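You operate a simulated robot arm through the tools that you are given. There is no shell and no other tool. Be economical: measure what you need, move in short steps, check, and stop when the job is done.

The job below is to be done with a simulated two-armed robot. You get a single attempt, and the scene is never put back.

TASK
Try the orange module's key, measure its force and slide the steel nest out.
Fine: press the key once by hand, slide the nest in, press ZERO, then pull the lever down. Where these are worked on the way, their far stop is far enough and under half their travel is too little: steel nest.
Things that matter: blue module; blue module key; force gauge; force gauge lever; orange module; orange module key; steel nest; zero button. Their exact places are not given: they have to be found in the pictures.

Only the result counts: the job must be done as asked and must still hold three seconds after the hand-in. Knocking over, shifting, dropping, spilling or breaking anything else fails it.

THE ROBOT
Two 7-joint arms with fingered hands on one trunk, on a base that drives. Base frame: it is fixed to the floor where the robot stands at the start and does not move with it; the origin is under the middle of the robot, x ahead of it, y to its left, z up. Readings come in m, rad, newtons and seconds.
The left shoulder is at the start at [0.025, 0.125, 1.328], the right one opposite. With the tool pointing down near the work surface each hand reaches from about 0.36 to 0.8 m from the robot's upright axis, wherever it stands, measured 20 degrees to its own side. Places, roughly: blue module key [0.7, 0.1, 1.1]; force gauge [0.6, -0.2, 1.1]; force gauge lever [0.6, -0.1, 1.2]; orange module key [0.5, -0.2, 1]; steel nest [0.5, -0.2, 0.9]; zero button [0.5, -0.2, 1.1]. Payload 4 kg a hand.
The TCP of each hand is the grasp point between the finger pads, 0.029 m short of the fingertips. In the tool frame z runs along the fingers and y along their closing line. Largest opening 0.1 m; the body of the gripper starts 0.034 m behind the TCP. The gripper is a hand of 5 fingers: y runs from the thumb to the fingers, the wrist lies at [-0.015, -0.105, -0.177] in the tool frame, and closing takes about 1.5 s.
Orientation is that of the tool frame in the base frame, as a unit quaternion [x, y, z, w]. With the fingers straight down and the wrist toward the robot, the tool's x, y and z point along [0, 1, 0], [1, 0, 0] and [0, 0, -1] of the base frame.

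THE INTERFACE
- The arms move only by the tool move_arm. It takes "left_deltas", "right_deltas" or both (then of equal length, played together; a hand with none holds still); each is a list of rows, each a list of 3 entries, a list of its own where there are three numbers: the opening, from 0 (shut) to 1 (fully open), then the shift along the tool's x, y, z in m, then the turn, a rotation vector about the tool's x, y, z in rad. In form: [[hand, [tx, ty, tz], [rx, ry, rz]], ...]. A call has 1 to 20 rows; each row is the pose to reach, as a shift and turn from the pose commanded when the call began, along the tool's axes at that moment. Rows are played at 5 a second. More than 0.05 m and 0.15 rad between two rows, or a gripper value outside its range, and nothing of the call is played. Where a pose cannot be reached the arm comes as near as it can. A force on the tool above 60 N (or 10 N above the force at the start of the call, whichever is more), or a blocked arm, ends the call early, and 0.2 s more pass. Each finger travels about 0.045 m/s and halts on what it meets, pressing with about 22 N; the grip force reading is that of the motor and also rises with nothing between the fingers. The clock runs only during rows and for 0.2 s after the last one: add rows that repeat a pose to give the fingers time. It gives the time, the measured TCP pose, the force on the tool (base axes), the opening and the grip force at its end, in the units of the frame above (readings bear some noise), with the torque about the TCP (base axes, N m) and any sound that the robot's microphone picked up, and new pictures: "show" is both (left out), scene, wrist or none (wrist: the cameras of the hands that moved).
- Cameras (640 x 400 px; columns grow to the right, rows downward): "scene" is now at [0.1184, -0.0569, 1.4848]; the picture's right is [-0.46, -0.89, 0.00], its down [-0.28, 0.14, -0.95] and it looks along [0.84, -0.43, -0.32] (base axes); focal length 214 px, centre (320, 200). "left" rides on the left gripper at [-0.066, -0.086, -0.121] in its tool frame; the picture's right is [-0.76, -0.31, 0.58], its down [0.59, -0.70, 0.40] and it looks along [0.28, 0.64, 0.71] (tool axes); focal length 247 px, centre (320, 200). "right" rides on the right gripper at [0.066, -0.086, -0.121] in its tool frame; the picture's right is [-0.76, 0.31, -0.58], its down [-0.59, -0.70, 0.40] and it looks along [-0.28, 0.64, 0.71] (tool axes); focal length 247 px, centre (320, 200).
- raise_lower(by): slides the trunk up (or, below 0, down) by that many m; the arms and the scene camera ride with it, the base frame stays. It gives what a move gives, with no picture.
- roll_base(legs): drives the robot by 1 to 6 legs, each [ahead, turn to the left] in m and rad, along the robot's own axes; the way and the turn of a leg run together, so that a leg with both is an arc; at most 1.5 m and 3.142 rad a leg. The arms and the cameras ride along, it lands a little off, and it stops where it bumps. It gives what a move gives, and a new picture of the scene camera.
- preshape(shape, hand): the hand has 5 fingers and takes this shape, open, in about a second: jaw (thumb against the fingers, like two jaws); tri (thumb and two fingers); tip (a fingertip pinch); poke (one finger out to press); point (the index stretched); flat (the hand flat); cup (the hand cupped); fist (a fist). The gripper value then closes the fingers along that shape, each until it touches; the sizes above hold for jaw. It gives what a move gives, with no picture.
- turn_head(pan, tilt): turns the head with the scene camera to pan (to the left, within 1.396 rad either way) and tilt (down, from -0.506 to 1.204), counted from straight ahead of the robot. It gives what a move gives, and a new picture of the scene camera.
- pixel_to_xyz(camera, pixels): for up to 12 pixels [column, row] of the newest picture of that camera ("zoom" is the newest enlarged one), the place [x, y, z] in the base frame of the surface seen there, good to about 0.002 m, but the place of the scene camera against the robot may be out by one fixed shift of up to 0.018 m in any direction. The clock stands still meanwhile.
- zoom(camera, box): a new picture of the part [left, top, right, bottom] of that camera's present view, enlarged. The clock stands still meanwhile.
- job_done(): hands the job in; it is judged then, once.

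Keep the steps short. Do not move on a guess: measure, check each grasp and each placing, and mend mistakes. In all there are 80 turns and 260 pictures (those below and enlarged ones count). Leave the grippers open and the arms clear of the work at the hand-in unless told otherwise, and finish with a single line.

The tools are called after "Emit:" as a command line: name --argument value ..., lists and objects as JSON in quotes. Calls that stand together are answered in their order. move_arm: Moves the arms, as the interface text tells. Its arguments: {"type":"object","properties":{"left_deltas":{"type":"array"},"right_deltas":{"type":"array"},"show":{"type":"string","enum":["both","scene","wrist","none"]}},"required":[]} The other tools are called the same way: raise_lower (by) slides the trunk up or down; preshape (shape, hand) gives the hand a shape; roll_base (legs) drives the base; turn_head (pan, tilt) turns the head that bears the scene camera; pixel_to_xyz (camera, pixels) gives the place of the surface under pixels of a picture; zoom (camera, box) takes an enlarged picture of a part of a camera's view; job_done () hands the job in.

At the start:

```text
time_s: 0.0
left_position: [0.5326, 0.0296, 1.5007]
left_tool_rot: [0.707, 0.707, 0.0, 0.0]
left_ft_force: [-0.1, 0.5, 0.3]
left_moment: [0.03, -0.04, 0.0]
left_width: 0.0997
left_grasp_force: 0.0
left_shape: jaw
right_position: [0.4078, -0.4392, 1.475]
right_tool_rot: [0.707, 0.707, 0.0, 0.001]
right_ft_force: [0.3, -0.2, -0.6]
right_moment: [0.01, 0.01, 0.01]
right_width: 0.0996
right_grasp_force: 0.0
right_shape: jaw
trunk travel left (down, up): [-0.525, 0.222]
robot x, y, heading: [-0.0019, -0.0033, 0.003]
head pan, tilt: [-0.473, 0.319]
```

scene: 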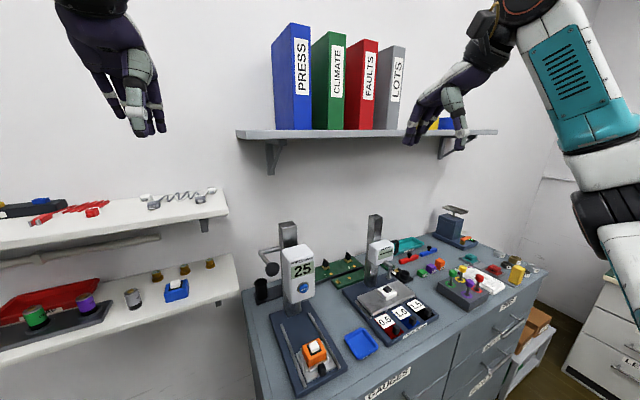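
right: 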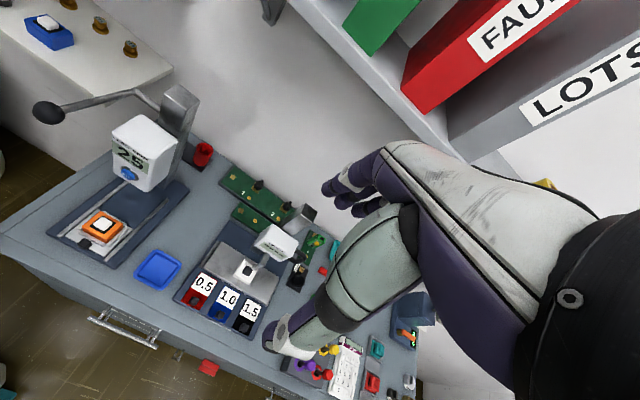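
left: 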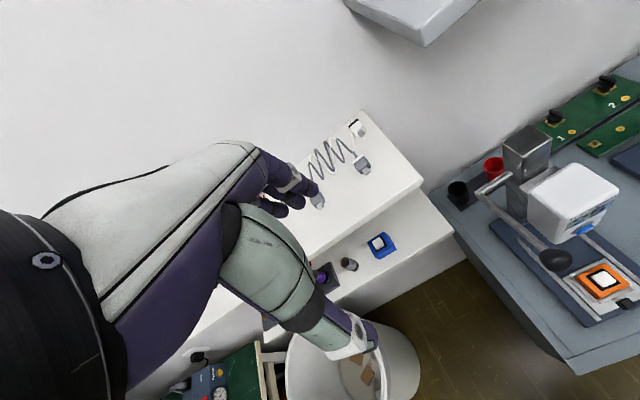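

I see the force gauge at about (300,270), with the orange module on its nest near (313,352). I'll zoom in on it to measure.

Emit:
zoom --camera "scene" --box '[240, 210, 400, 400]'

Emit:
zoom --camera "right" --box '[20, 70, 220, 270]'

Emit:
zoom --camera "left" --box '[440, 110, 640, 350]'

```text
2.11 times, centred on (320, 305) of scene
```

zoom: 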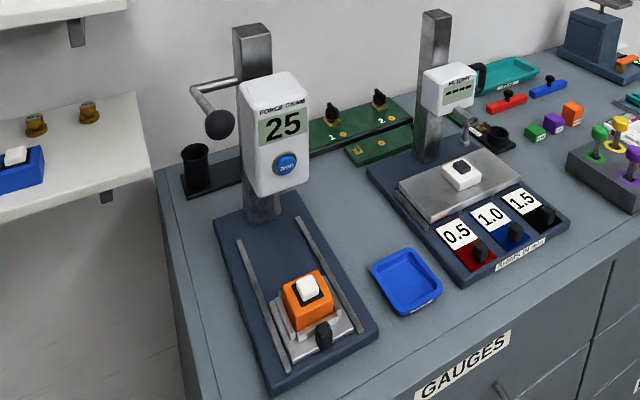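

```text
2.00 times, centred on (120, 170) of right
```

zoom: 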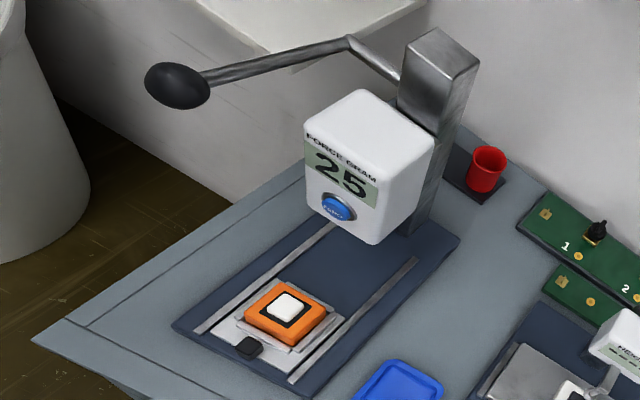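

```text
1.67 times, centred on (540, 230) of left
```

zoom: 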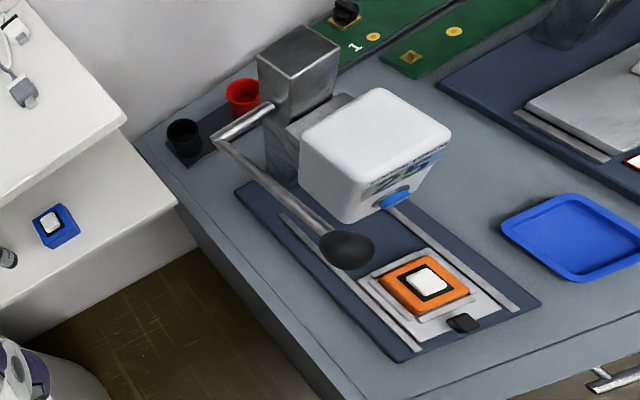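

I'll measure the key, knob, ZERO, lever and rails in the wrist pictures, which do not have the scene camera's shift.

Emit:
pixel_to_xyz --camera "right" --pixels '[[103, 222], [103, 240], [143, 248], [123, 184], [188, 221], [128, 174], [74, 107], [48, 114], [45, 110], [130, 104], [193, 103], [165, 263]]'

Emit:
pixel_to_xyz --camera "left" --pixels '[[604, 277], [603, 293], [628, 303], [566, 318], [560, 250], [563, 228], [555, 258], [590, 175], [586, 230], [520, 225], [610, 291], [548, 260]]'

Emit:
pixel_to_xyz --camera "scene" --pixels '[[316, 346], [313, 358], [321, 377], [303, 288], [272, 269], [269, 257], [300, 331], [316, 319], [312, 392], [357, 377], [300, 265], [293, 303]]'

```text
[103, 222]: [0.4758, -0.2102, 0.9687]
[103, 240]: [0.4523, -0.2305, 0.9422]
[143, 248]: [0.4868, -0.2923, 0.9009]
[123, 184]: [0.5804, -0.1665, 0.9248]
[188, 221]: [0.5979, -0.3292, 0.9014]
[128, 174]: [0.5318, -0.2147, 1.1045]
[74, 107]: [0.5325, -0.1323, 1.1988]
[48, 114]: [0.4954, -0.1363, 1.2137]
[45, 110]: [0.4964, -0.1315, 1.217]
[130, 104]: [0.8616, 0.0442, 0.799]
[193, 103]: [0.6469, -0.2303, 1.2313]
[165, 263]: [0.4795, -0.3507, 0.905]
```

```text
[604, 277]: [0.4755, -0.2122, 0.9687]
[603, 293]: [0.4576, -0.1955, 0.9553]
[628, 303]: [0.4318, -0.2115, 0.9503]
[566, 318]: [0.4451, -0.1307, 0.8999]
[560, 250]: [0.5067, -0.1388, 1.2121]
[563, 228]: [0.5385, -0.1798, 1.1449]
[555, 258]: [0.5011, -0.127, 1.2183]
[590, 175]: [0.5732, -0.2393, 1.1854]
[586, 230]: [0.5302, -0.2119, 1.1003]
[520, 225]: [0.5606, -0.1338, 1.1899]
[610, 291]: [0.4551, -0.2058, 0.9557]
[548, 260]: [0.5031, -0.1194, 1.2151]
```

```text
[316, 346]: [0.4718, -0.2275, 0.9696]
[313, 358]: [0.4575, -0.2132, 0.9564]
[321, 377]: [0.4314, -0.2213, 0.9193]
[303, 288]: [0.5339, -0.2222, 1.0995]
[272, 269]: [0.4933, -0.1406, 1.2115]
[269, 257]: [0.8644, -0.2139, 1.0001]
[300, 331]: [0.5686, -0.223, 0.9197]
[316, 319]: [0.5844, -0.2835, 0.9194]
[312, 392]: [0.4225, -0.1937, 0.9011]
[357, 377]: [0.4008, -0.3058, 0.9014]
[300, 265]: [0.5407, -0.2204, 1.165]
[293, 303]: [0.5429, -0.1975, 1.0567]
```

Now the rails and knob, with corrected pixels, and I'll shape the right hand for poking.

Emit:
pixel_to_xyz --camera "right" --pixels '[[58, 235], [126, 183], [106, 260], [167, 201], [84, 243], [80, 243], [88, 247], [155, 165], [168, 120], [84, 222], [120, 228], [100, 247]]'

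Emit:
preshape --hand "right" --shape "poke"

Emit:
zoom --camera "right" --box '[240, 100, 640, 400]'

Emit:
zoom --camera "scene" --box '[380, 40, 540, 180]'

```text
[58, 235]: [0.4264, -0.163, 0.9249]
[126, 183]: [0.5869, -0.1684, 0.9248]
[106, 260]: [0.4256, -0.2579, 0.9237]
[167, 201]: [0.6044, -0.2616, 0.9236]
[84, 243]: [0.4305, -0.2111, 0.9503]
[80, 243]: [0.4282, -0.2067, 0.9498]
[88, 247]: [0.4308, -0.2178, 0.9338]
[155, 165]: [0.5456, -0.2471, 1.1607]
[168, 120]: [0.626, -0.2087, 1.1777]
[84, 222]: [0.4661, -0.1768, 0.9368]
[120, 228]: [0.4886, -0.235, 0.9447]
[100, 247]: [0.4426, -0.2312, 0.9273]
```

```text
time_s: 0.9
left_position: [0.5337, 0.0289, 1.5008]
left_tool_rot: [0.707, 0.708, 0.0, -0.001]
left_ft_force: [-0.6, 0.2, -0.2]
left_moment: [0.02, -0.01, 0.04]
left_width: 0.0998
left_grasp_force: 0.0
left_shape: jaw
right_position: [0.4084, -0.4397, 1.4744]
right_tool_rot: [0.707, 0.707, 0.001, 0.001]
right_ft_force: [0.2, -0.4, 0.5]
right_moment: [0.01, -0.01, 0.02]
right_width: 0.0003
right_grasp_force: 0.0
right_shape: poke
trunk travel left (down, up): [-0.525, 0.222]
robot x, y, heading: [-0.0017, -0.001, -0.002]
head pan, tilt: [-0.473, 0.319]
```

```text
1.33 times, centred on (440, 250) of right
```

zoom: 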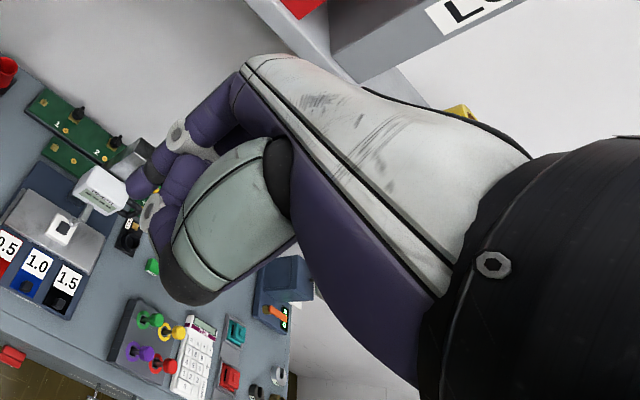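

```text
2.86 times, centred on (460, 110) of scene
```

zoom: 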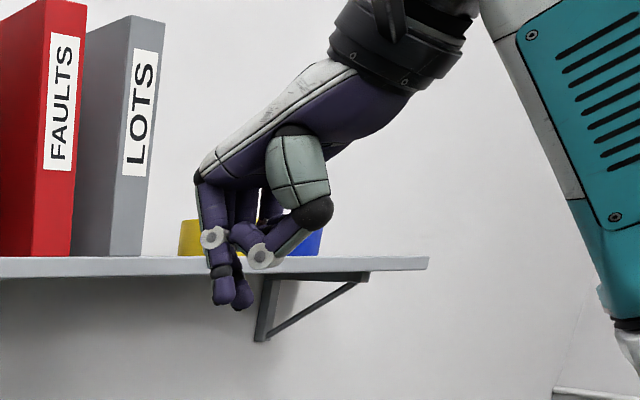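

I'll locate the fingertips in this shape.

Emit:
pixel_to_xyz --camera "zoom" --pixels '[[224, 300], [243, 305], [220, 270], [262, 258], [300, 230], [245, 240]]'

Emit:
zoom --camera "scene" --box '[420, 85, 460, 120]'

Emit:
pixel_to_xyz --camera "right" --pixels '[[298, 243], [310, 260], [302, 215], [340, 270]]'

```text
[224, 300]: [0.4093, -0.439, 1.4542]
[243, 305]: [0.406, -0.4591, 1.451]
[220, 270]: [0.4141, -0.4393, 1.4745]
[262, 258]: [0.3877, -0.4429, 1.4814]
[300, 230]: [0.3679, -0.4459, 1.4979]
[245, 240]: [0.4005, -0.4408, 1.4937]
```

```text
11.43 times, centred on (440, 102) of scene
```

zoom: 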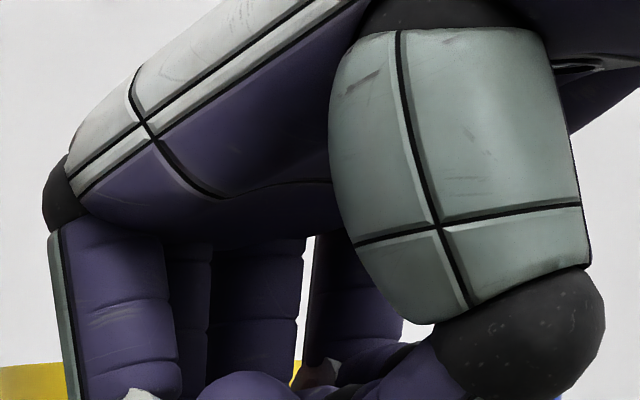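

```text
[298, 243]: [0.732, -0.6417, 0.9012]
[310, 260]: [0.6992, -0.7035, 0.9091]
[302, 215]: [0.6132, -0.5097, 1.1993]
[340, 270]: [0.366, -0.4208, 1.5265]
```

Emit:
zoom --camera "scene" --box '[405, 110, 469, 150]'

```text
10.00 times, centred on (437, 130) of scene
```

zoom: 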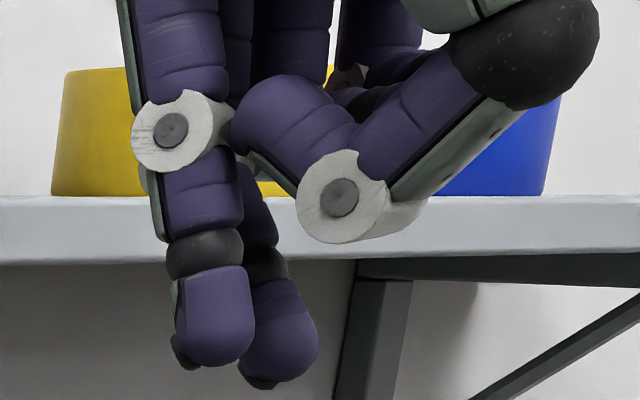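

Two fingers hang down in "poke". I'll see how "point" compares.

Emit:
preshape --hand "right" --shape "point"

Emit:
zoom --camera "scene" --box '[390, 80, 486, 160]'

```text
time_s: 1.8
left_position: [0.5332, 0.0295, 1.5013]
left_tool_rot: [0.707, 0.707, 0.0, 0.0]
left_ft_force: [-0.2, -0.8, -0.4]
left_moment: [0.02, 0.0, 0.01]
left_width: 0.0997
left_grasp_force: 0.1
left_shape: jaw
right_position: [0.4069, -0.4389, 1.4752]
right_tool_rot: [0.706, 0.708, 0.0, 0.0]
right_ft_force: [0.9, -1.2, 0.0]
right_moment: [-0.01, 0.01, -0.01]
right_width: 0.0001
right_grasp_force: 0.1
right_shape: point
trunk travel left (down, up): [-0.525, 0.222]
robot x, y, heading: [0.0029, 0.0015, -0.001]
head pan, tilt: [-0.473, 0.319]
```

```text
5.00 times, centred on (438, 120) of scene
```

zoom: 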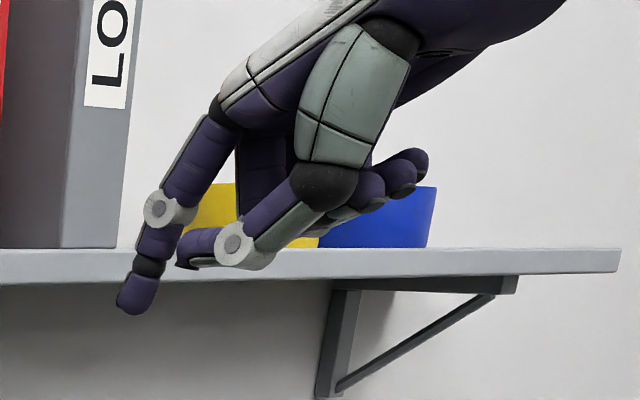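

"Point" gives a single clean finger. I'll measure its tip and compare with the TCP.

Emit:
pixel_to_xyz --camera "zoom" --pixels '[[135, 308], [125, 303], [145, 306], [135, 295], [138, 313], [150, 265]]'

Emit:
turn_head --pan -0.35 --tilt 0.6

```text
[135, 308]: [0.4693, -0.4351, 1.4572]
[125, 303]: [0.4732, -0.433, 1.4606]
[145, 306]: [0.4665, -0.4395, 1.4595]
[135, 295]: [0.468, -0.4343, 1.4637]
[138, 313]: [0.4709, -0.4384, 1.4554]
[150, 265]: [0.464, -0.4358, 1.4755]
```

```text
time_s: 2.6
left_position: [0.533, 0.0295, 1.5011]
left_tool_rot: [0.706, 0.708, 0.0, 0.0]
left_ft_force: [0.9, 0.3, 0.6]
left_moment: [0.02, 0.03, 0.02]
left_width: 0.0998
left_grasp_force: 0.1
left_shape: jaw
right_position: [0.4089, -0.4405, 1.4745]
right_tool_rot: [0.707, 0.707, 0.0, 0.0]
right_ft_force: [-0.1, 0.5, -0.9]
right_moment: [0.01, -0.03, 0.04]
right_width: 0.0
right_grasp_force: 0.0
right_shape: point
trunk travel left (down, up): [-0.525, 0.222]
robot x, y, heading: [-0.0029, -0.0031, -0.0]
head pan, tilt: [-0.351, 0.6]
```

scene: 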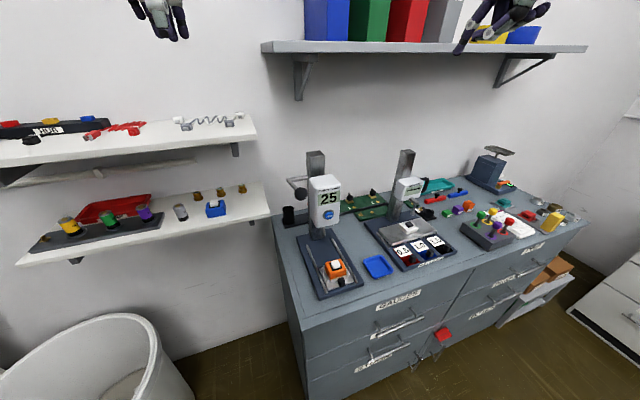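

The fingertip sits roughly 0.065 m ahead of the TCP, 0.006 m toward +y and 0.02 m below. I'll bring the right hand over the bench to above the key, staying about 6 cm above it, and then look.

Emit:
move_arm --right_deltas '[[0, [0.02, -0.02, 0.045], [0, 0, 0]], [0, [0.04, -0.02, 0.09], [0, 0, 0]], [0, [0.06, -0.02, 0.135], [0, 0, 0]], [0, [0.08, -0.02, 0.18], [0, 0, 0]], [0, [0.1, -0.02, 0.225], [0, 0, 0]], [0, [0.125, -0.02, 0.265], [0, 0, 0]], [0, [0.15, -0.02, 0.3], [0, 0, 0]], [0, [0.175, -0.02, 0.34], [0, 0, 0]], [0, [0.2, -0.01, 0.38], [0, 0, 0]], [0, [0.223, 0, 0.42], [0, 0, 0]], [0, [0.223, 0, 0.42], [0, 0, 0]]]'

```text
refused: row 1 steps farther than a row can; nothing moved
```

Row 1 was slightly too long, so I'll make it smaller.

Emit:
move_arm --right_deltas '[[0, [0.02, -0.02, 0.03], [0, 0, 0]], [0, [0.04, -0.02, 0.075], [0, 0, 0]], [0, [0.06, -0.02, 0.12], [0, 0, 0]], [0, [0.08, -0.02, 0.165], [0, 0, 0]], [0, [0.1, -0.02, 0.21], [0, 0, 0]], [0, [0.12, -0.02, 0.25], [0, 0, 0]], [0, [0.145, -0.02, 0.29], [0, 0, 0]], [0, [0.17, -0.02, 0.33], [0, 0, 0]], [0, [0.195, -0.01, 0.37], [0, 0, 0]], [0, [0.21, -0.005, 0.41], [0, 0, 0]], [0, [0.223, 0, 0.42], [0, 0, 0]], [0, [0.223, 0, 0.42], [0, 0, 0]]]'

```text
time_s: 5.2
left_position: [0.533, 0.0298, 1.5015]
left_tool_rot: [0.707, 0.707, 0.0, 0.0]
left_ft_force: [0.6, -0.3, 0.1]
left_moment: [0.01, -0.03, 0.0]
left_width: 0.0996
left_grasp_force: 0.1
left_shape: jaw
right_position: [0.4088, -0.2143, 1.0535]
right_tool_rot: [0.707, 0.707, -0.001, 0.0]
right_ft_force: [0.3, 0.0, -0.1]
right_moment: [0.04, 0.0, 0.0]
right_width: 0.0
right_grasp_force: 0.0
right_shape: point
trunk travel left (down, up): [-0.525, 0.222]
robot x, y, heading: [0.0003, 0.0025, 0.001]
head pan, tilt: [-0.351, 0.6]
```

scene: 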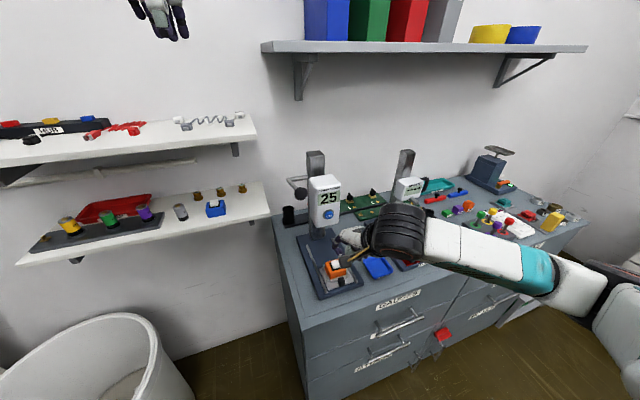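
right: 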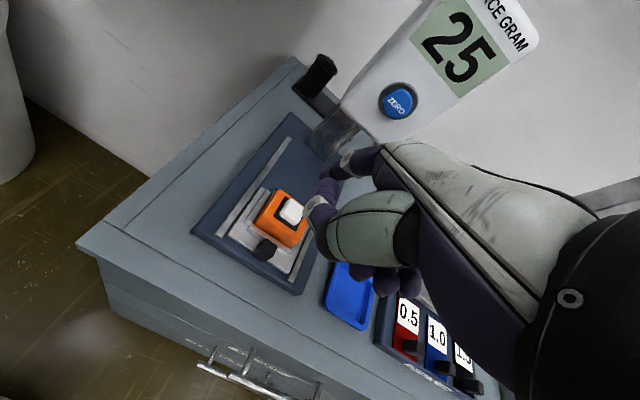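

I'll zoom on the fingertip and key in both cameras.

Emit:
zoom --camera "right" --box '[230, 120, 390, 270]'

Emit:
zoom --camera "scene" --box '[300, 210, 400, 300]'

Emit:
zoom --camera "left" --box '[440, 130, 640, 350]'

Emit:
pixel_to_xyz --camera "right" --pixels '[[291, 210], [265, 250], [398, 100], [326, 185], [328, 198], [332, 172], [310, 200], [280, 212]]'

```text
2.67 times, centred on (310, 195) of right
```

zoom: 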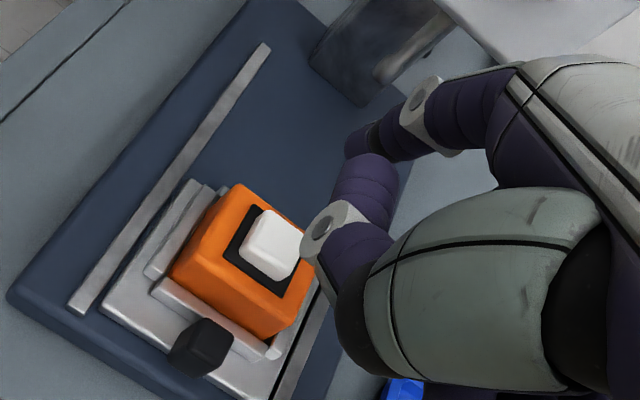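

```text
4.44 times, centred on (350, 255) of scene
```

zoom: 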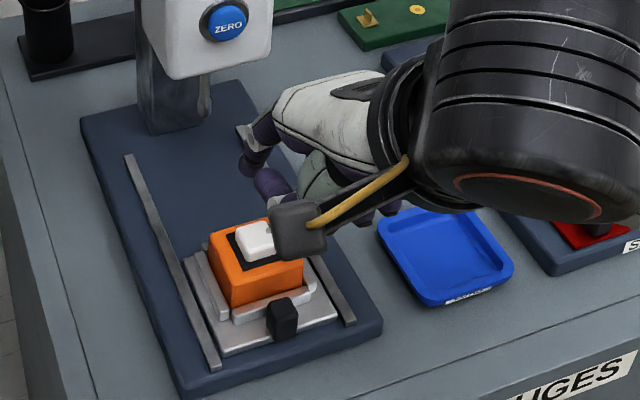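

```text
1.82 times, centred on (540, 240) of left
```

zoom: 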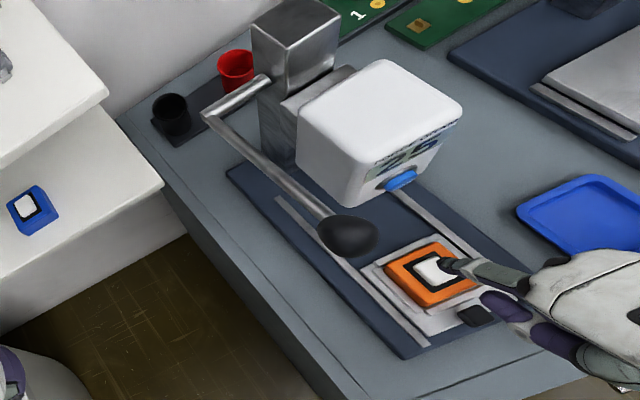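

```text
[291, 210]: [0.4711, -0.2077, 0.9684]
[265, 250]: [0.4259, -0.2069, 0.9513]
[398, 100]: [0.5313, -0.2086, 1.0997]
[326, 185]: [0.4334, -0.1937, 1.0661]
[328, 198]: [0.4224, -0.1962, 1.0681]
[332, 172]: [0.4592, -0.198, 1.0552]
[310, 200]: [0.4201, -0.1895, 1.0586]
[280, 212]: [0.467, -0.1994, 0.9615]
```

I'll measure the index tip more exactly in both wrist cameras.

Emit:
pixel_to_xyz --camera "left" --pixels '[[609, 275], [611, 277], [607, 275], [612, 274], [600, 277], [618, 277]]'

Emit:
pixel_to_xyz --camera "right" --pixels '[[326, 172], [325, 175], [328, 169], [332, 166], [335, 177], [340, 170]]'

Emit:
zoom --camera "left" --box '[580, 250, 640, 310]'

```text
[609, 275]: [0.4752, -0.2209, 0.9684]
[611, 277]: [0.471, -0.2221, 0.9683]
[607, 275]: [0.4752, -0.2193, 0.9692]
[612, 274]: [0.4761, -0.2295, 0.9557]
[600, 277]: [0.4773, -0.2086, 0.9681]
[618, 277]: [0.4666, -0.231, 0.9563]
```

```text
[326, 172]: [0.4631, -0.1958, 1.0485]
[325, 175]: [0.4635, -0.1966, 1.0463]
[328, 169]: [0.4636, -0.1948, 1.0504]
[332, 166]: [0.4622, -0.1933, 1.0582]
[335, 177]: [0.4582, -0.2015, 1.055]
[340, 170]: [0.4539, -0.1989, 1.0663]
```

```text
6.67 times, centred on (610, 280) of left
```

zoom: 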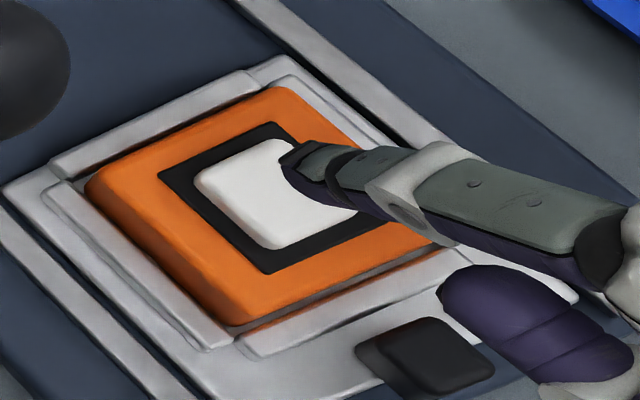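

Emit:
pixel_to_xyz --camera "zoom" --pixels '[[295, 155], [310, 152], [285, 160], [312, 180], [345, 165], [250, 195], [405, 200]]'

```text
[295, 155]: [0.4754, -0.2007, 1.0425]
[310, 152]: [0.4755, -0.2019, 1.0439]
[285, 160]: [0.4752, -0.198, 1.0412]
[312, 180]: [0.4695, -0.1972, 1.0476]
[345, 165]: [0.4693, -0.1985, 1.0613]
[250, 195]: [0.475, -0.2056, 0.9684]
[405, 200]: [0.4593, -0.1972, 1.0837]
```

The tip centre is at about (0.468,-0.202) with its bottom near z 1.037. The key centre is at (0.473,-0.209), top 0.9685. I'll shift by (+0.005,-0.007) and lower 6 cm, to just above the key.

Emit:
move_arm --right_deltas '[[0, [-0.007, 0.005, 0], [0, 0, 0]], [0, [-0.007, 0.005, 0.03], [0, 0, 0]], [0, [-0.007, 0.005, 0.05], [0, 0, 0]], [0, [-0.007, 0.005, 0.06], [0, 0, 0]], [0, [-0.007, 0.005, 0.06], [0, 0, 0]]]' --show "none"

Emit:
zoom --camera "left" --box '[580, 250, 640, 310]'

Emit:
zoom --camera "right" --box '[260, 120, 380, 220]'

```text
time_s: 6.4
left_position: [0.5333, 0.0294, 1.5013]
left_tool_rot: [0.707, 0.707, 0.0, 0.0]
left_ft_force: [-1.0, -0.2, -0.3]
left_moment: [0.0, -0.03, -0.02]
left_width: 0.0997
left_grasp_force: 0.0
left_shape: jaw
right_position: [0.4135, -0.2233, 0.9951]
right_tool_rot: [0.707, 0.708, 0.0, 0.0]
right_ft_force: [-0.6, 0.5, -0.2]
right_moment: [0.02, 0.0, -0.01]
right_width: 0.0
right_grasp_force: 0.1
right_shape: point
trunk travel left (down, up): [-0.525, 0.222]
robot x, y, heading: [0.0026, -0.0022, -0.001]
head pan, tilt: [-0.351, 0.6]
```

```text
6.67 times, centred on (610, 280) of left
```

zoom: 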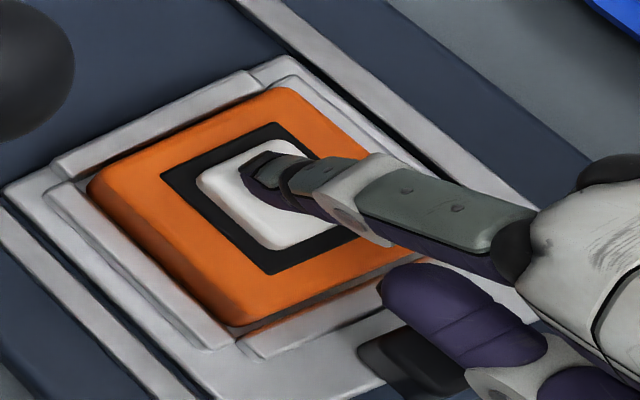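

```text
4.00 times, centred on (320, 170) of right
```

zoom: 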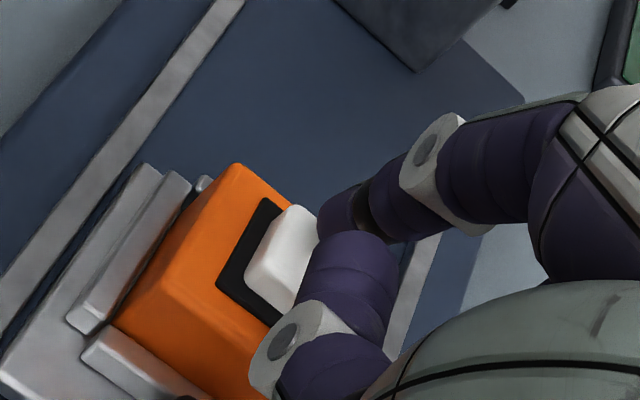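

The tip is over the key. I'll check its coordinates and the thumb's.

Emit:
zoom --camera "left" --box '[590, 260, 630, 300]'

Emit:
pixel_to_xyz --camera "zoom" --pixels '[[190, 120], [170, 130], [200, 160], [220, 105], [500, 360], [420, 310], [120, 150], [260, 260], [350, 250]]'

```text
10.00 times, centred on (610, 280) of left
```

zoom: 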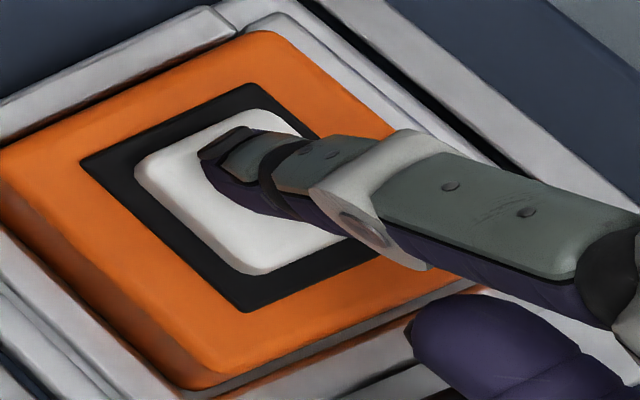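

```text
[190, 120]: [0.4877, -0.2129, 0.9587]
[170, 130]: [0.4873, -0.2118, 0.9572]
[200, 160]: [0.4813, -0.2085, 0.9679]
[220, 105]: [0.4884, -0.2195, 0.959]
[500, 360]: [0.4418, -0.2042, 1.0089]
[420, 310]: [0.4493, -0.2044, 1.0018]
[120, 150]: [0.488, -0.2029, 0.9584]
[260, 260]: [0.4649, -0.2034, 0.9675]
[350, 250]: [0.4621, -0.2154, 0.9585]
```

Well centred. I'll go down in 2 mm rows and read the force.

Emit:
move_arm --right_deltas '[[0, [0, 0, 0.002], [0, 0, 0]], [0, [0, 0, 0.004], [0, 0, 0]], [0, [0, 0, 0.006], [0, 0, 0]], [0, [0, 0, 0.008], [0, 0, 0]], [0, [0, 0, 0.008], [0, 0, 0]]]' --show "none"

Emit:
zoom --camera "left" --box '[590, 260, 630, 300]'

```text
time_s: 7.6
left_position: [0.5322, 0.03, 1.5005]
left_tool_rot: [0.707, 0.707, 0.0, 0.001]
left_ft_force: [0.4, -0.1, -0.2]
left_moment: [-0.01, 0.03, 0.03]
left_width: 0.0999
left_grasp_force: 0.0
left_shape: jaw
right_position: [0.4144, -0.2225, 0.986]
right_tool_rot: [0.707, 0.707, 0.001, 0.0]
right_ft_force: [-0.7, 0.7, 1.3]
right_moment: [-0.01, 0.03, -0.04]
right_width: 0.0001
right_grasp_force: 0.1
right_shape: point
trunk travel left (down, up): [-0.525, 0.222]
robot x, y, heading: [0.0008, 0.0009, -0.004]
head pan, tilt: [-0.351, 0.6]
heard: click
```

```text
10.00 times, centred on (610, 280) of left
```

zoom: 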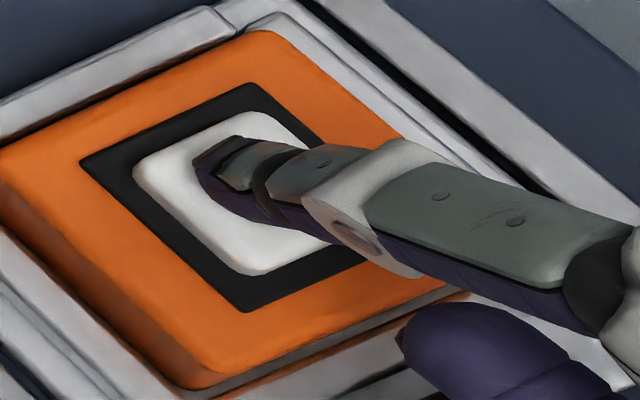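

I heard a click at about 1.3 N. I'll go 1.5 mm deeper to make the press complete, then lift clear.

Emit:
move_arm --right_deltas '[[0, [0, 0, 0.0015], [0, 0, 0]], [0, [0, 0, 0.0015], [0, 0, 0]]]' --show "none"

Emit:
move_arm --right_deltas '[[0, [0, 0, -0.01], [0, 0, 0]], [0, [0, 0, -0.03], [0, 0, 0]], [0, [0, -0.01, -0.06], [0, 0, 0]], [0, [0, -0.03, -0.09], [0, 0, 0]], [0, [0, -0.03, -0.09], [0, 0, 0]]]' --show "wrist"

```text
time_s: 8.2
left_position: [0.5316, 0.0295, 1.501]
left_tool_rot: [0.707, 0.708, -0.001, -0.001]
left_ft_force: [0.9, 1.1, -0.6]
left_moment: [0.04, -0.03, 0.0]
left_width: 0.0997
left_grasp_force: 0.0
left_shape: jaw
right_position: [0.4139, -0.2236, 0.9848]
right_tool_rot: [0.707, 0.707, 0.0, 0.0]
right_ft_force: [-0.4, 0.3, -0.4]
right_moment: [0.01, -0.06, -0.01]
right_width: 0.0
right_grasp_force: 0.0
right_shape: point
trunk travel left (down, up): [-0.525, 0.222]
robot x, y, heading: [0.0008, -0.0009, 0.004]
head pan, tilt: [-0.351, 0.6]
```

```text
time_s: 9.4
left_position: [0.5332, 0.0303, 1.5011]
left_tool_rot: [0.707, 0.707, -0.001, 0.0]
left_ft_force: [-0.5, -1.1, 0.3]
left_moment: [0.02, 0.03, 0.01]
left_width: 0.0998
left_grasp_force: 0.1
left_shape: jaw
right_position: [0.3839, -0.2238, 1.0763]
right_tool_rot: [0.708, 0.707, 0.0, 0.0]
right_ft_force: [0.3, -0.2, -0.1]
right_moment: [0.0, -0.02, -0.02]
right_width: 0.0
right_grasp_force: 0.2
right_shape: point
trunk travel left (down, up): [-0.525, 0.222]
robot x, y, heading: [-0.0013, 0.0001, -0.002]
head pan, tilt: [-0.351, 0.6]
```

right: 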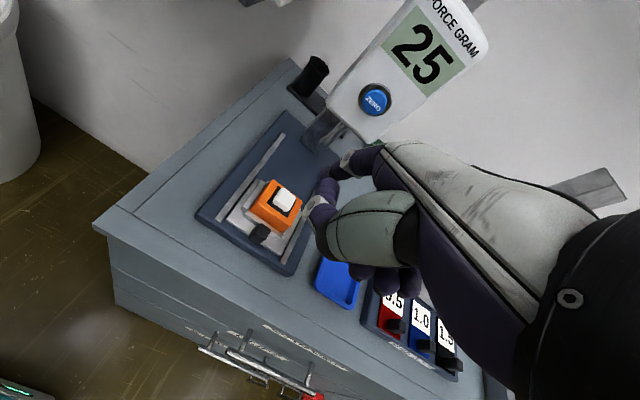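

The key has clicked once. I'll measure the knob closely, for sliding and later pulling.

Emit:
zoom --camera "right" --box '[220, 165, 320, 265]'

Emit:
pixel_to_xyz --camera "zoom" --pixels '[[260, 255], [280, 275], [235, 300], [300, 262], [262, 280], [320, 235], [220, 210], [345, 320], [180, 245], [415, 195], [290, 140], [370, 140]]'

Emit:
zoom --camera "scene" --box '[295, 240, 365, 300]'

```text
4.00 times, centred on (270, 215) of right
```

zoom: 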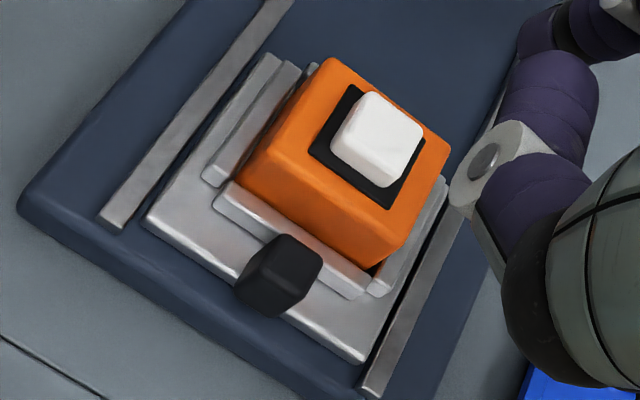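

```text
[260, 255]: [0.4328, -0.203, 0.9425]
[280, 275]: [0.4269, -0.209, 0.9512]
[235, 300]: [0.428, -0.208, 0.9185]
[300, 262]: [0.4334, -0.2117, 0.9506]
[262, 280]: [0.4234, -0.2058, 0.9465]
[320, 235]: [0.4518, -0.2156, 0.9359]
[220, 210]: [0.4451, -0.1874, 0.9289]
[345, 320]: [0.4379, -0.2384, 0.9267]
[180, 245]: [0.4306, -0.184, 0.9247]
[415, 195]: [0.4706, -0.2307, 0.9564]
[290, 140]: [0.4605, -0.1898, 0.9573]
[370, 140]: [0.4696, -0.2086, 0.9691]
```

```text
6.67 times, centred on (330, 270) of scene
```

zoom: 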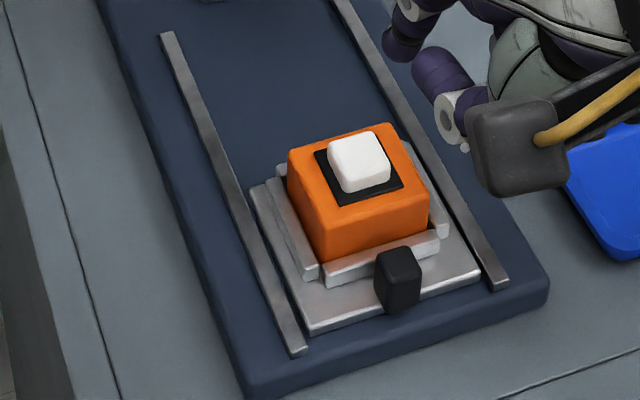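

The knob spans x 0.424–0.437, y centre -0.210, z up to 0.951. I'll bring the fingertip in front of it (TCP about 0.342, -0.222, 0.951).

Emit:
move_arm --right_deltas '[[0, [0, -0.03, 0.02], [0, 0, 0]], [0, [0.001, -0.042, 0.055], [0, 0, 0]], [0, [0.001, -0.042, 0.095], [0, 0, 0]], [0, [0.001, -0.042, 0.125], [0, 0, 0]], [0, [0.001, -0.042, 0.125], [0, 0, 0]]]' --show "wrist"

Emit:
zoom --camera "left" --box '[580, 270, 640, 330]'

Emit:
zoom --camera "scene" --box '[295, 230, 395, 320]'

```text
time_s: 10.6
left_position: [0.5331, 0.0289, 1.502]
left_tool_rot: [0.707, 0.708, -0.001, -0.001]
left_ft_force: [-0.2, 0.1, 0.2]
left_moment: [0.0, -0.02, -0.03]
left_width: 0.0999
left_grasp_force: 0.1
left_shape: jaw
right_position: [0.3396, -0.2222, 0.9511]
right_tool_rot: [0.707, 0.707, 0.0, 0.0]
right_ft_force: [-0.6, 0.1, -0.4]
right_moment: [-0.02, 0.04, 0.02]
right_width: 0.0
right_grasp_force: 0.1
right_shape: point
right hand out of reach, approached as far as the arm can: row 1, 2
trunk travel left (down, up): [-0.525, 0.222]
robot x, y, heading: [-0.0013, 0.0007, 0.001]
head pan, tilt: [-0.351, 0.6]
```

right: 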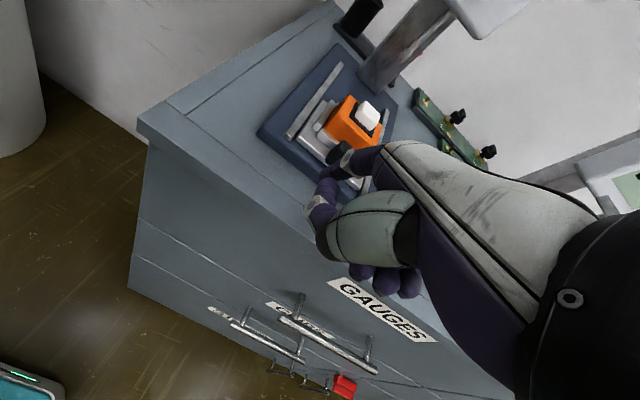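

```text
6.67 times, centred on (610, 300) of left
```

zoom: 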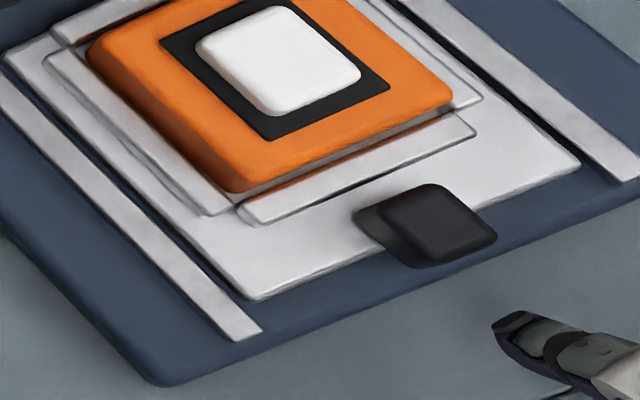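

```text
4.44 times, centred on (345, 275) of scene
```

zoom: 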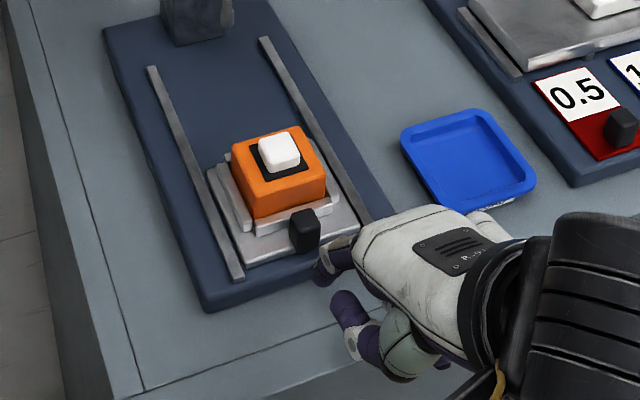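

Emit:
zoom --camera "left" --box '[585, 275, 640, 330]'

Emit:
pixel_to_xyz --camera "zoom" --pixels '[[508, 320], [500, 330], [515, 340], [400, 250], [420, 230], [480, 235], [385, 240]]'

```text
7.27 times, centred on (612, 302) of left
```

zoom: 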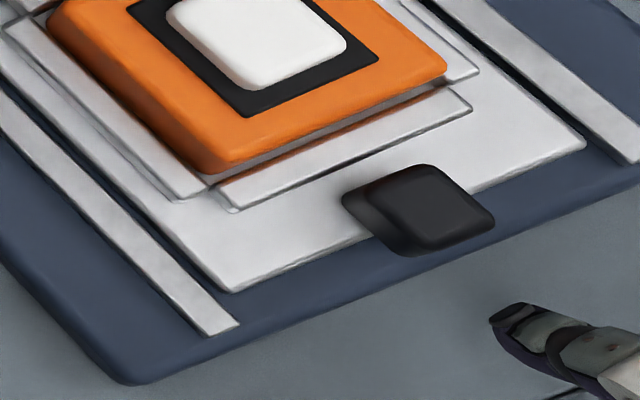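

```text
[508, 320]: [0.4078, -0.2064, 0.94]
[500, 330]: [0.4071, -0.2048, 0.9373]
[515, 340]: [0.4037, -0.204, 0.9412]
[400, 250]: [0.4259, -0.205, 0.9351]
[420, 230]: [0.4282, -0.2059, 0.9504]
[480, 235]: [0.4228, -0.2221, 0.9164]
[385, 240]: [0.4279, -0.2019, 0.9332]
```

The fingertip front is at x 0.408, 16 mm ahead of the knob and aligned in y. I'll push gently toward +x.

Emit:
move_arm --right_deltas '[[0, [0, 0.012, 0], [0, 0, 0]], [0, [0, 0.02, 0], [0, 0, 0]], [0, [0, 0.03, 0], [0, 0, 0]], [0, [0, 0.04, 0], [0, 0, 0]], [0, [0, 0.05, 0], [0, 0, 0]], [0, [0, 0.06, 0], [0, 0, 0]], [0, [0, 0.06, 0], [0, 0, 0]]]' --show "scene"

Emit:
zoom --camera "scene" --box '[295, 200, 395, 290]'

Emit:
zoom --camera "left" --box '[540, 220, 640, 320]'

```text
time_s: 12.2
left_position: [0.5333, 0.0285, 1.5006]
left_tool_rot: [0.707, 0.707, -0.001, 0.0]
left_ft_force: [-0.2, 0.6, -0.5]
left_moment: [-0.01, 0.0, -0.04]
left_width: 0.0995
left_grasp_force: 0.1
left_shape: jaw
right_position: [0.402, -0.223, 0.9519]
right_tool_rot: [0.707, 0.707, 0.0, 0.001]
right_ft_force: [-1.8, -0.8, 0.7]
right_moment: [-0.02, 0.02, 0.01]
right_width: 0.0929
right_grasp_force: 0.1
right_shape: point
trunk travel left (down, up): [-0.525, 0.222]
robot x, y, heading: [0.0005, -0.0018, -0.005]
head pan, tilt: [-0.351, 0.6]
```

scene: 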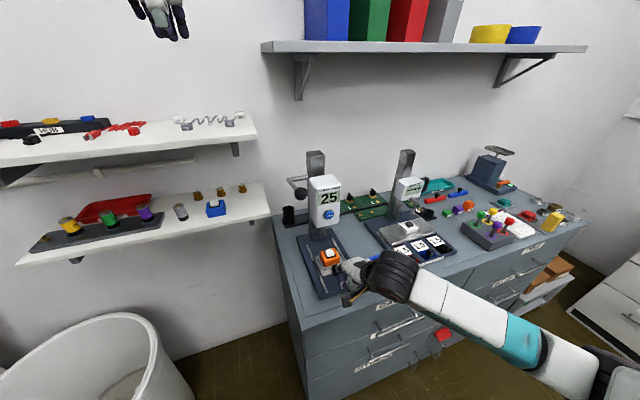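

```text
4.44 times, centred on (345, 245) of scene
```

zoom: 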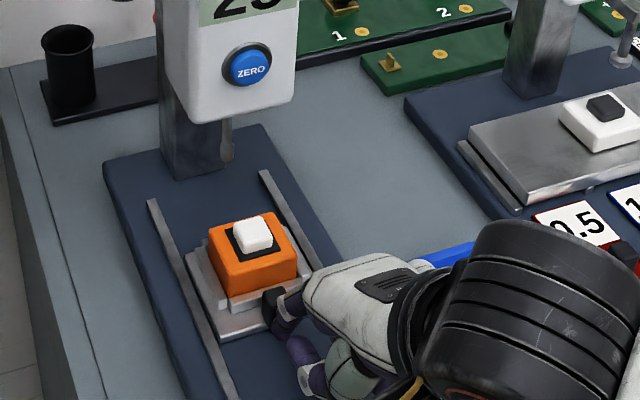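

```text
4.00 times, centred on (590, 270) of left
```

zoom: 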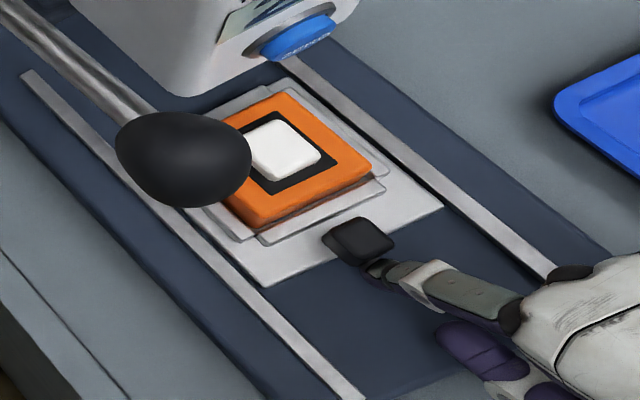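

The nest is sliding at about 2 N. I'll measure the plunger and then continue.

Emit:
pixel_to_xyz --camera "scene" --pixels '[[324, 231], [324, 234], [329, 253], [327, 258]]'

Emit:
move_arm --right_deltas '[[0, [0, 0.01, 0], [0, 0, 0]], [0, [0, 0.02, 0], [0, 0, 0]], [0, [0, 0.03, 0], [0, 0, 0]], [0, [0, 0.04, 0], [0, 0, 0]], [0, [0, 0.04, 0], [0, 0, 0]]]' --show "scene"

Emit:
zoom --camera "scene" --box '[295, 200, 395, 290]'

Emit:
zoom --camera "left" --box '[540, 220, 640, 320]'

```text
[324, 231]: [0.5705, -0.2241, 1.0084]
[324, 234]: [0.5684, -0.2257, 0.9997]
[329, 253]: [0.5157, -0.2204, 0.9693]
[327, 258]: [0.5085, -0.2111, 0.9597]
```

```text
time_s: 13.4
left_position: [0.5321, 0.0297, 1.5012]
left_tool_rot: [0.707, 0.707, 0.0, 0.0]
left_ft_force: [0.2, 0.0, -1.0]
left_moment: [-0.01, -0.01, -0.01]
left_width: 0.0997
left_grasp_force: 0.2
left_shape: jaw
right_position: [0.44, -0.222, 0.9499]
right_tool_rot: [0.707, 0.707, 0.001, 0.0]
right_ft_force: [-1.1, 0.6, 0.0]
right_moment: [0.0, 0.02, 0.0]
right_width: 0.0932
right_grasp_force: 0.0
right_shape: point
trunk travel left (down, up): [-0.525, 0.222]
robot x, y, heading: [-0.0038, -0.0035, 0.003]
head pan, tilt: [-0.351, 0.6]
```

scene: 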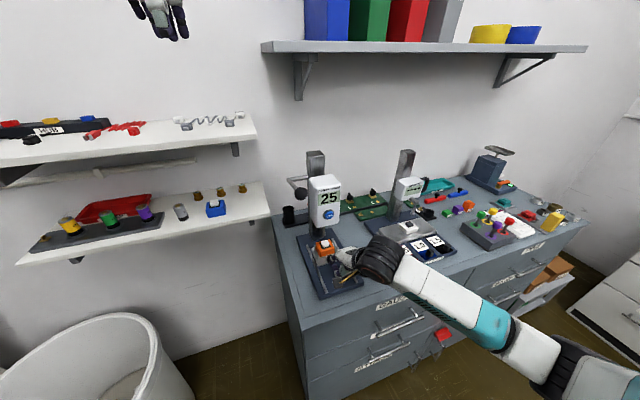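

```text
4.44 times, centred on (345, 245) of scene
```

zoom: 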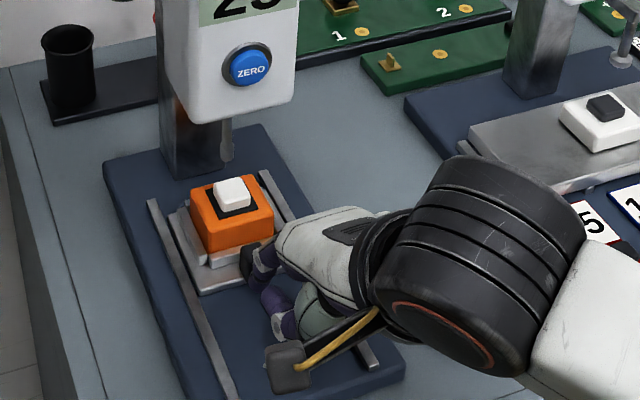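

```text
4.00 times, centred on (590, 270) of left
```

zoom: 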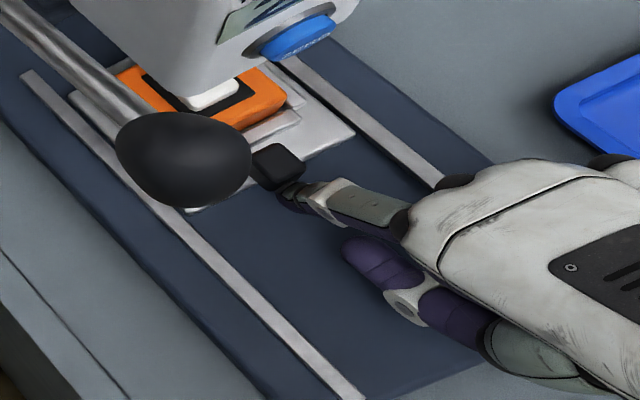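

The key is at x≈0.556 and the plunger at about 0.572. I'll continue in small rows until the stop.

Emit:
move_arm --right_deltas '[[0, [0, 0.005, 0], [0, 0, 0]], [0, [0, 0.009, 0], [0, 0, 0]], [0, [0, 0.012, 0], [0, 0, 0]], [0, [0, 0.015, 0], [0, 0, 0]], [0, [0, 0.015, 0], [0, 0, 0]]]' --show "none"

Emit:
zoom --camera "scene" --box '[295, 200, 395, 290]'

```text
time_s: 14.6
left_position: [0.5314, 0.0287, 1.5017]
left_tool_rot: [0.707, 0.707, 0.0, 0.0]
left_ft_force: [0.0, -0.5, 0.1]
left_moment: [-0.03, -0.02, -0.02]
left_width: 0.0998
left_grasp_force: 0.1
left_shape: jaw
right_position: [0.4557, -0.2232, 0.9504]
right_tool_rot: [0.707, 0.707, 0.0, 0.0]
right_ft_force: [-4.7, 1.2, 0.3]
right_moment: [-0.02, 0.03, 0.07]
right_width: 0.0932
right_grasp_force: 0.0
right_shape: point
trunk travel left (down, up): [-0.525, 0.222]
robot x, y, heading: [0.0002, -0.0007, -0.0]
head pan, tilt: [-0.351, 0.6]
```

```text
4.44 times, centred on (345, 245) of scene
```

zoom: 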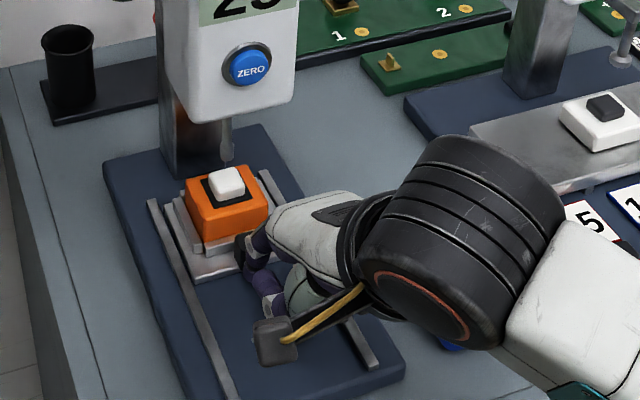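

Force has risen to 4.7 N, so it may be the stop. I'll push 4 mm more to confirm.

Emit:
move_arm --right_deltas '[[0, [0, 0.002, 0], [0, 0, 0]], [0, [0, 0.004, 0], [0, 0, 0]], [0, [0, 0.004, 0], [0, 0, 0]]]' --show "none"

Emit:
zoom --camera "scene" --box '[295, 200, 395, 290]'

```text
time_s: 15.4
left_position: [0.5318, 0.0293, 1.5006]
left_tool_rot: [0.707, 0.707, 0.0, 0.001]
left_ft_force: [0.3, -0.3, -0.8]
left_moment: [0.02, -0.01, 0.0]
left_width: 0.0995
left_grasp_force: 0.2
left_shape: jaw
right_position: [0.4596, -0.2223, 0.9493]
right_tool_rot: [0.707, 0.707, 0.0, -0.001]
right_ft_force: [-5.6, -0.1, 1.7]
right_moment: [0.03, 0.0, 0.11]
right_width: 0.0932
right_grasp_force: 0.0
right_shape: point
trunk travel left (down, up): [-0.525, 0.222]
robot x, y, heading: [-0.0014, 0.0008, -0.0]
head pan, tilt: [-0.351, 0.6]
```

```text
4.44 times, centred on (345, 245) of scene
```

zoom: 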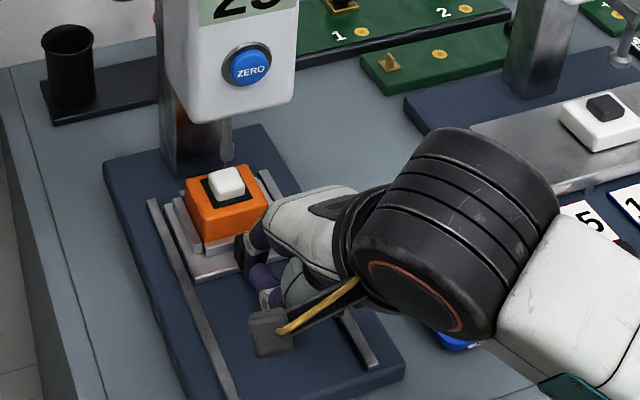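

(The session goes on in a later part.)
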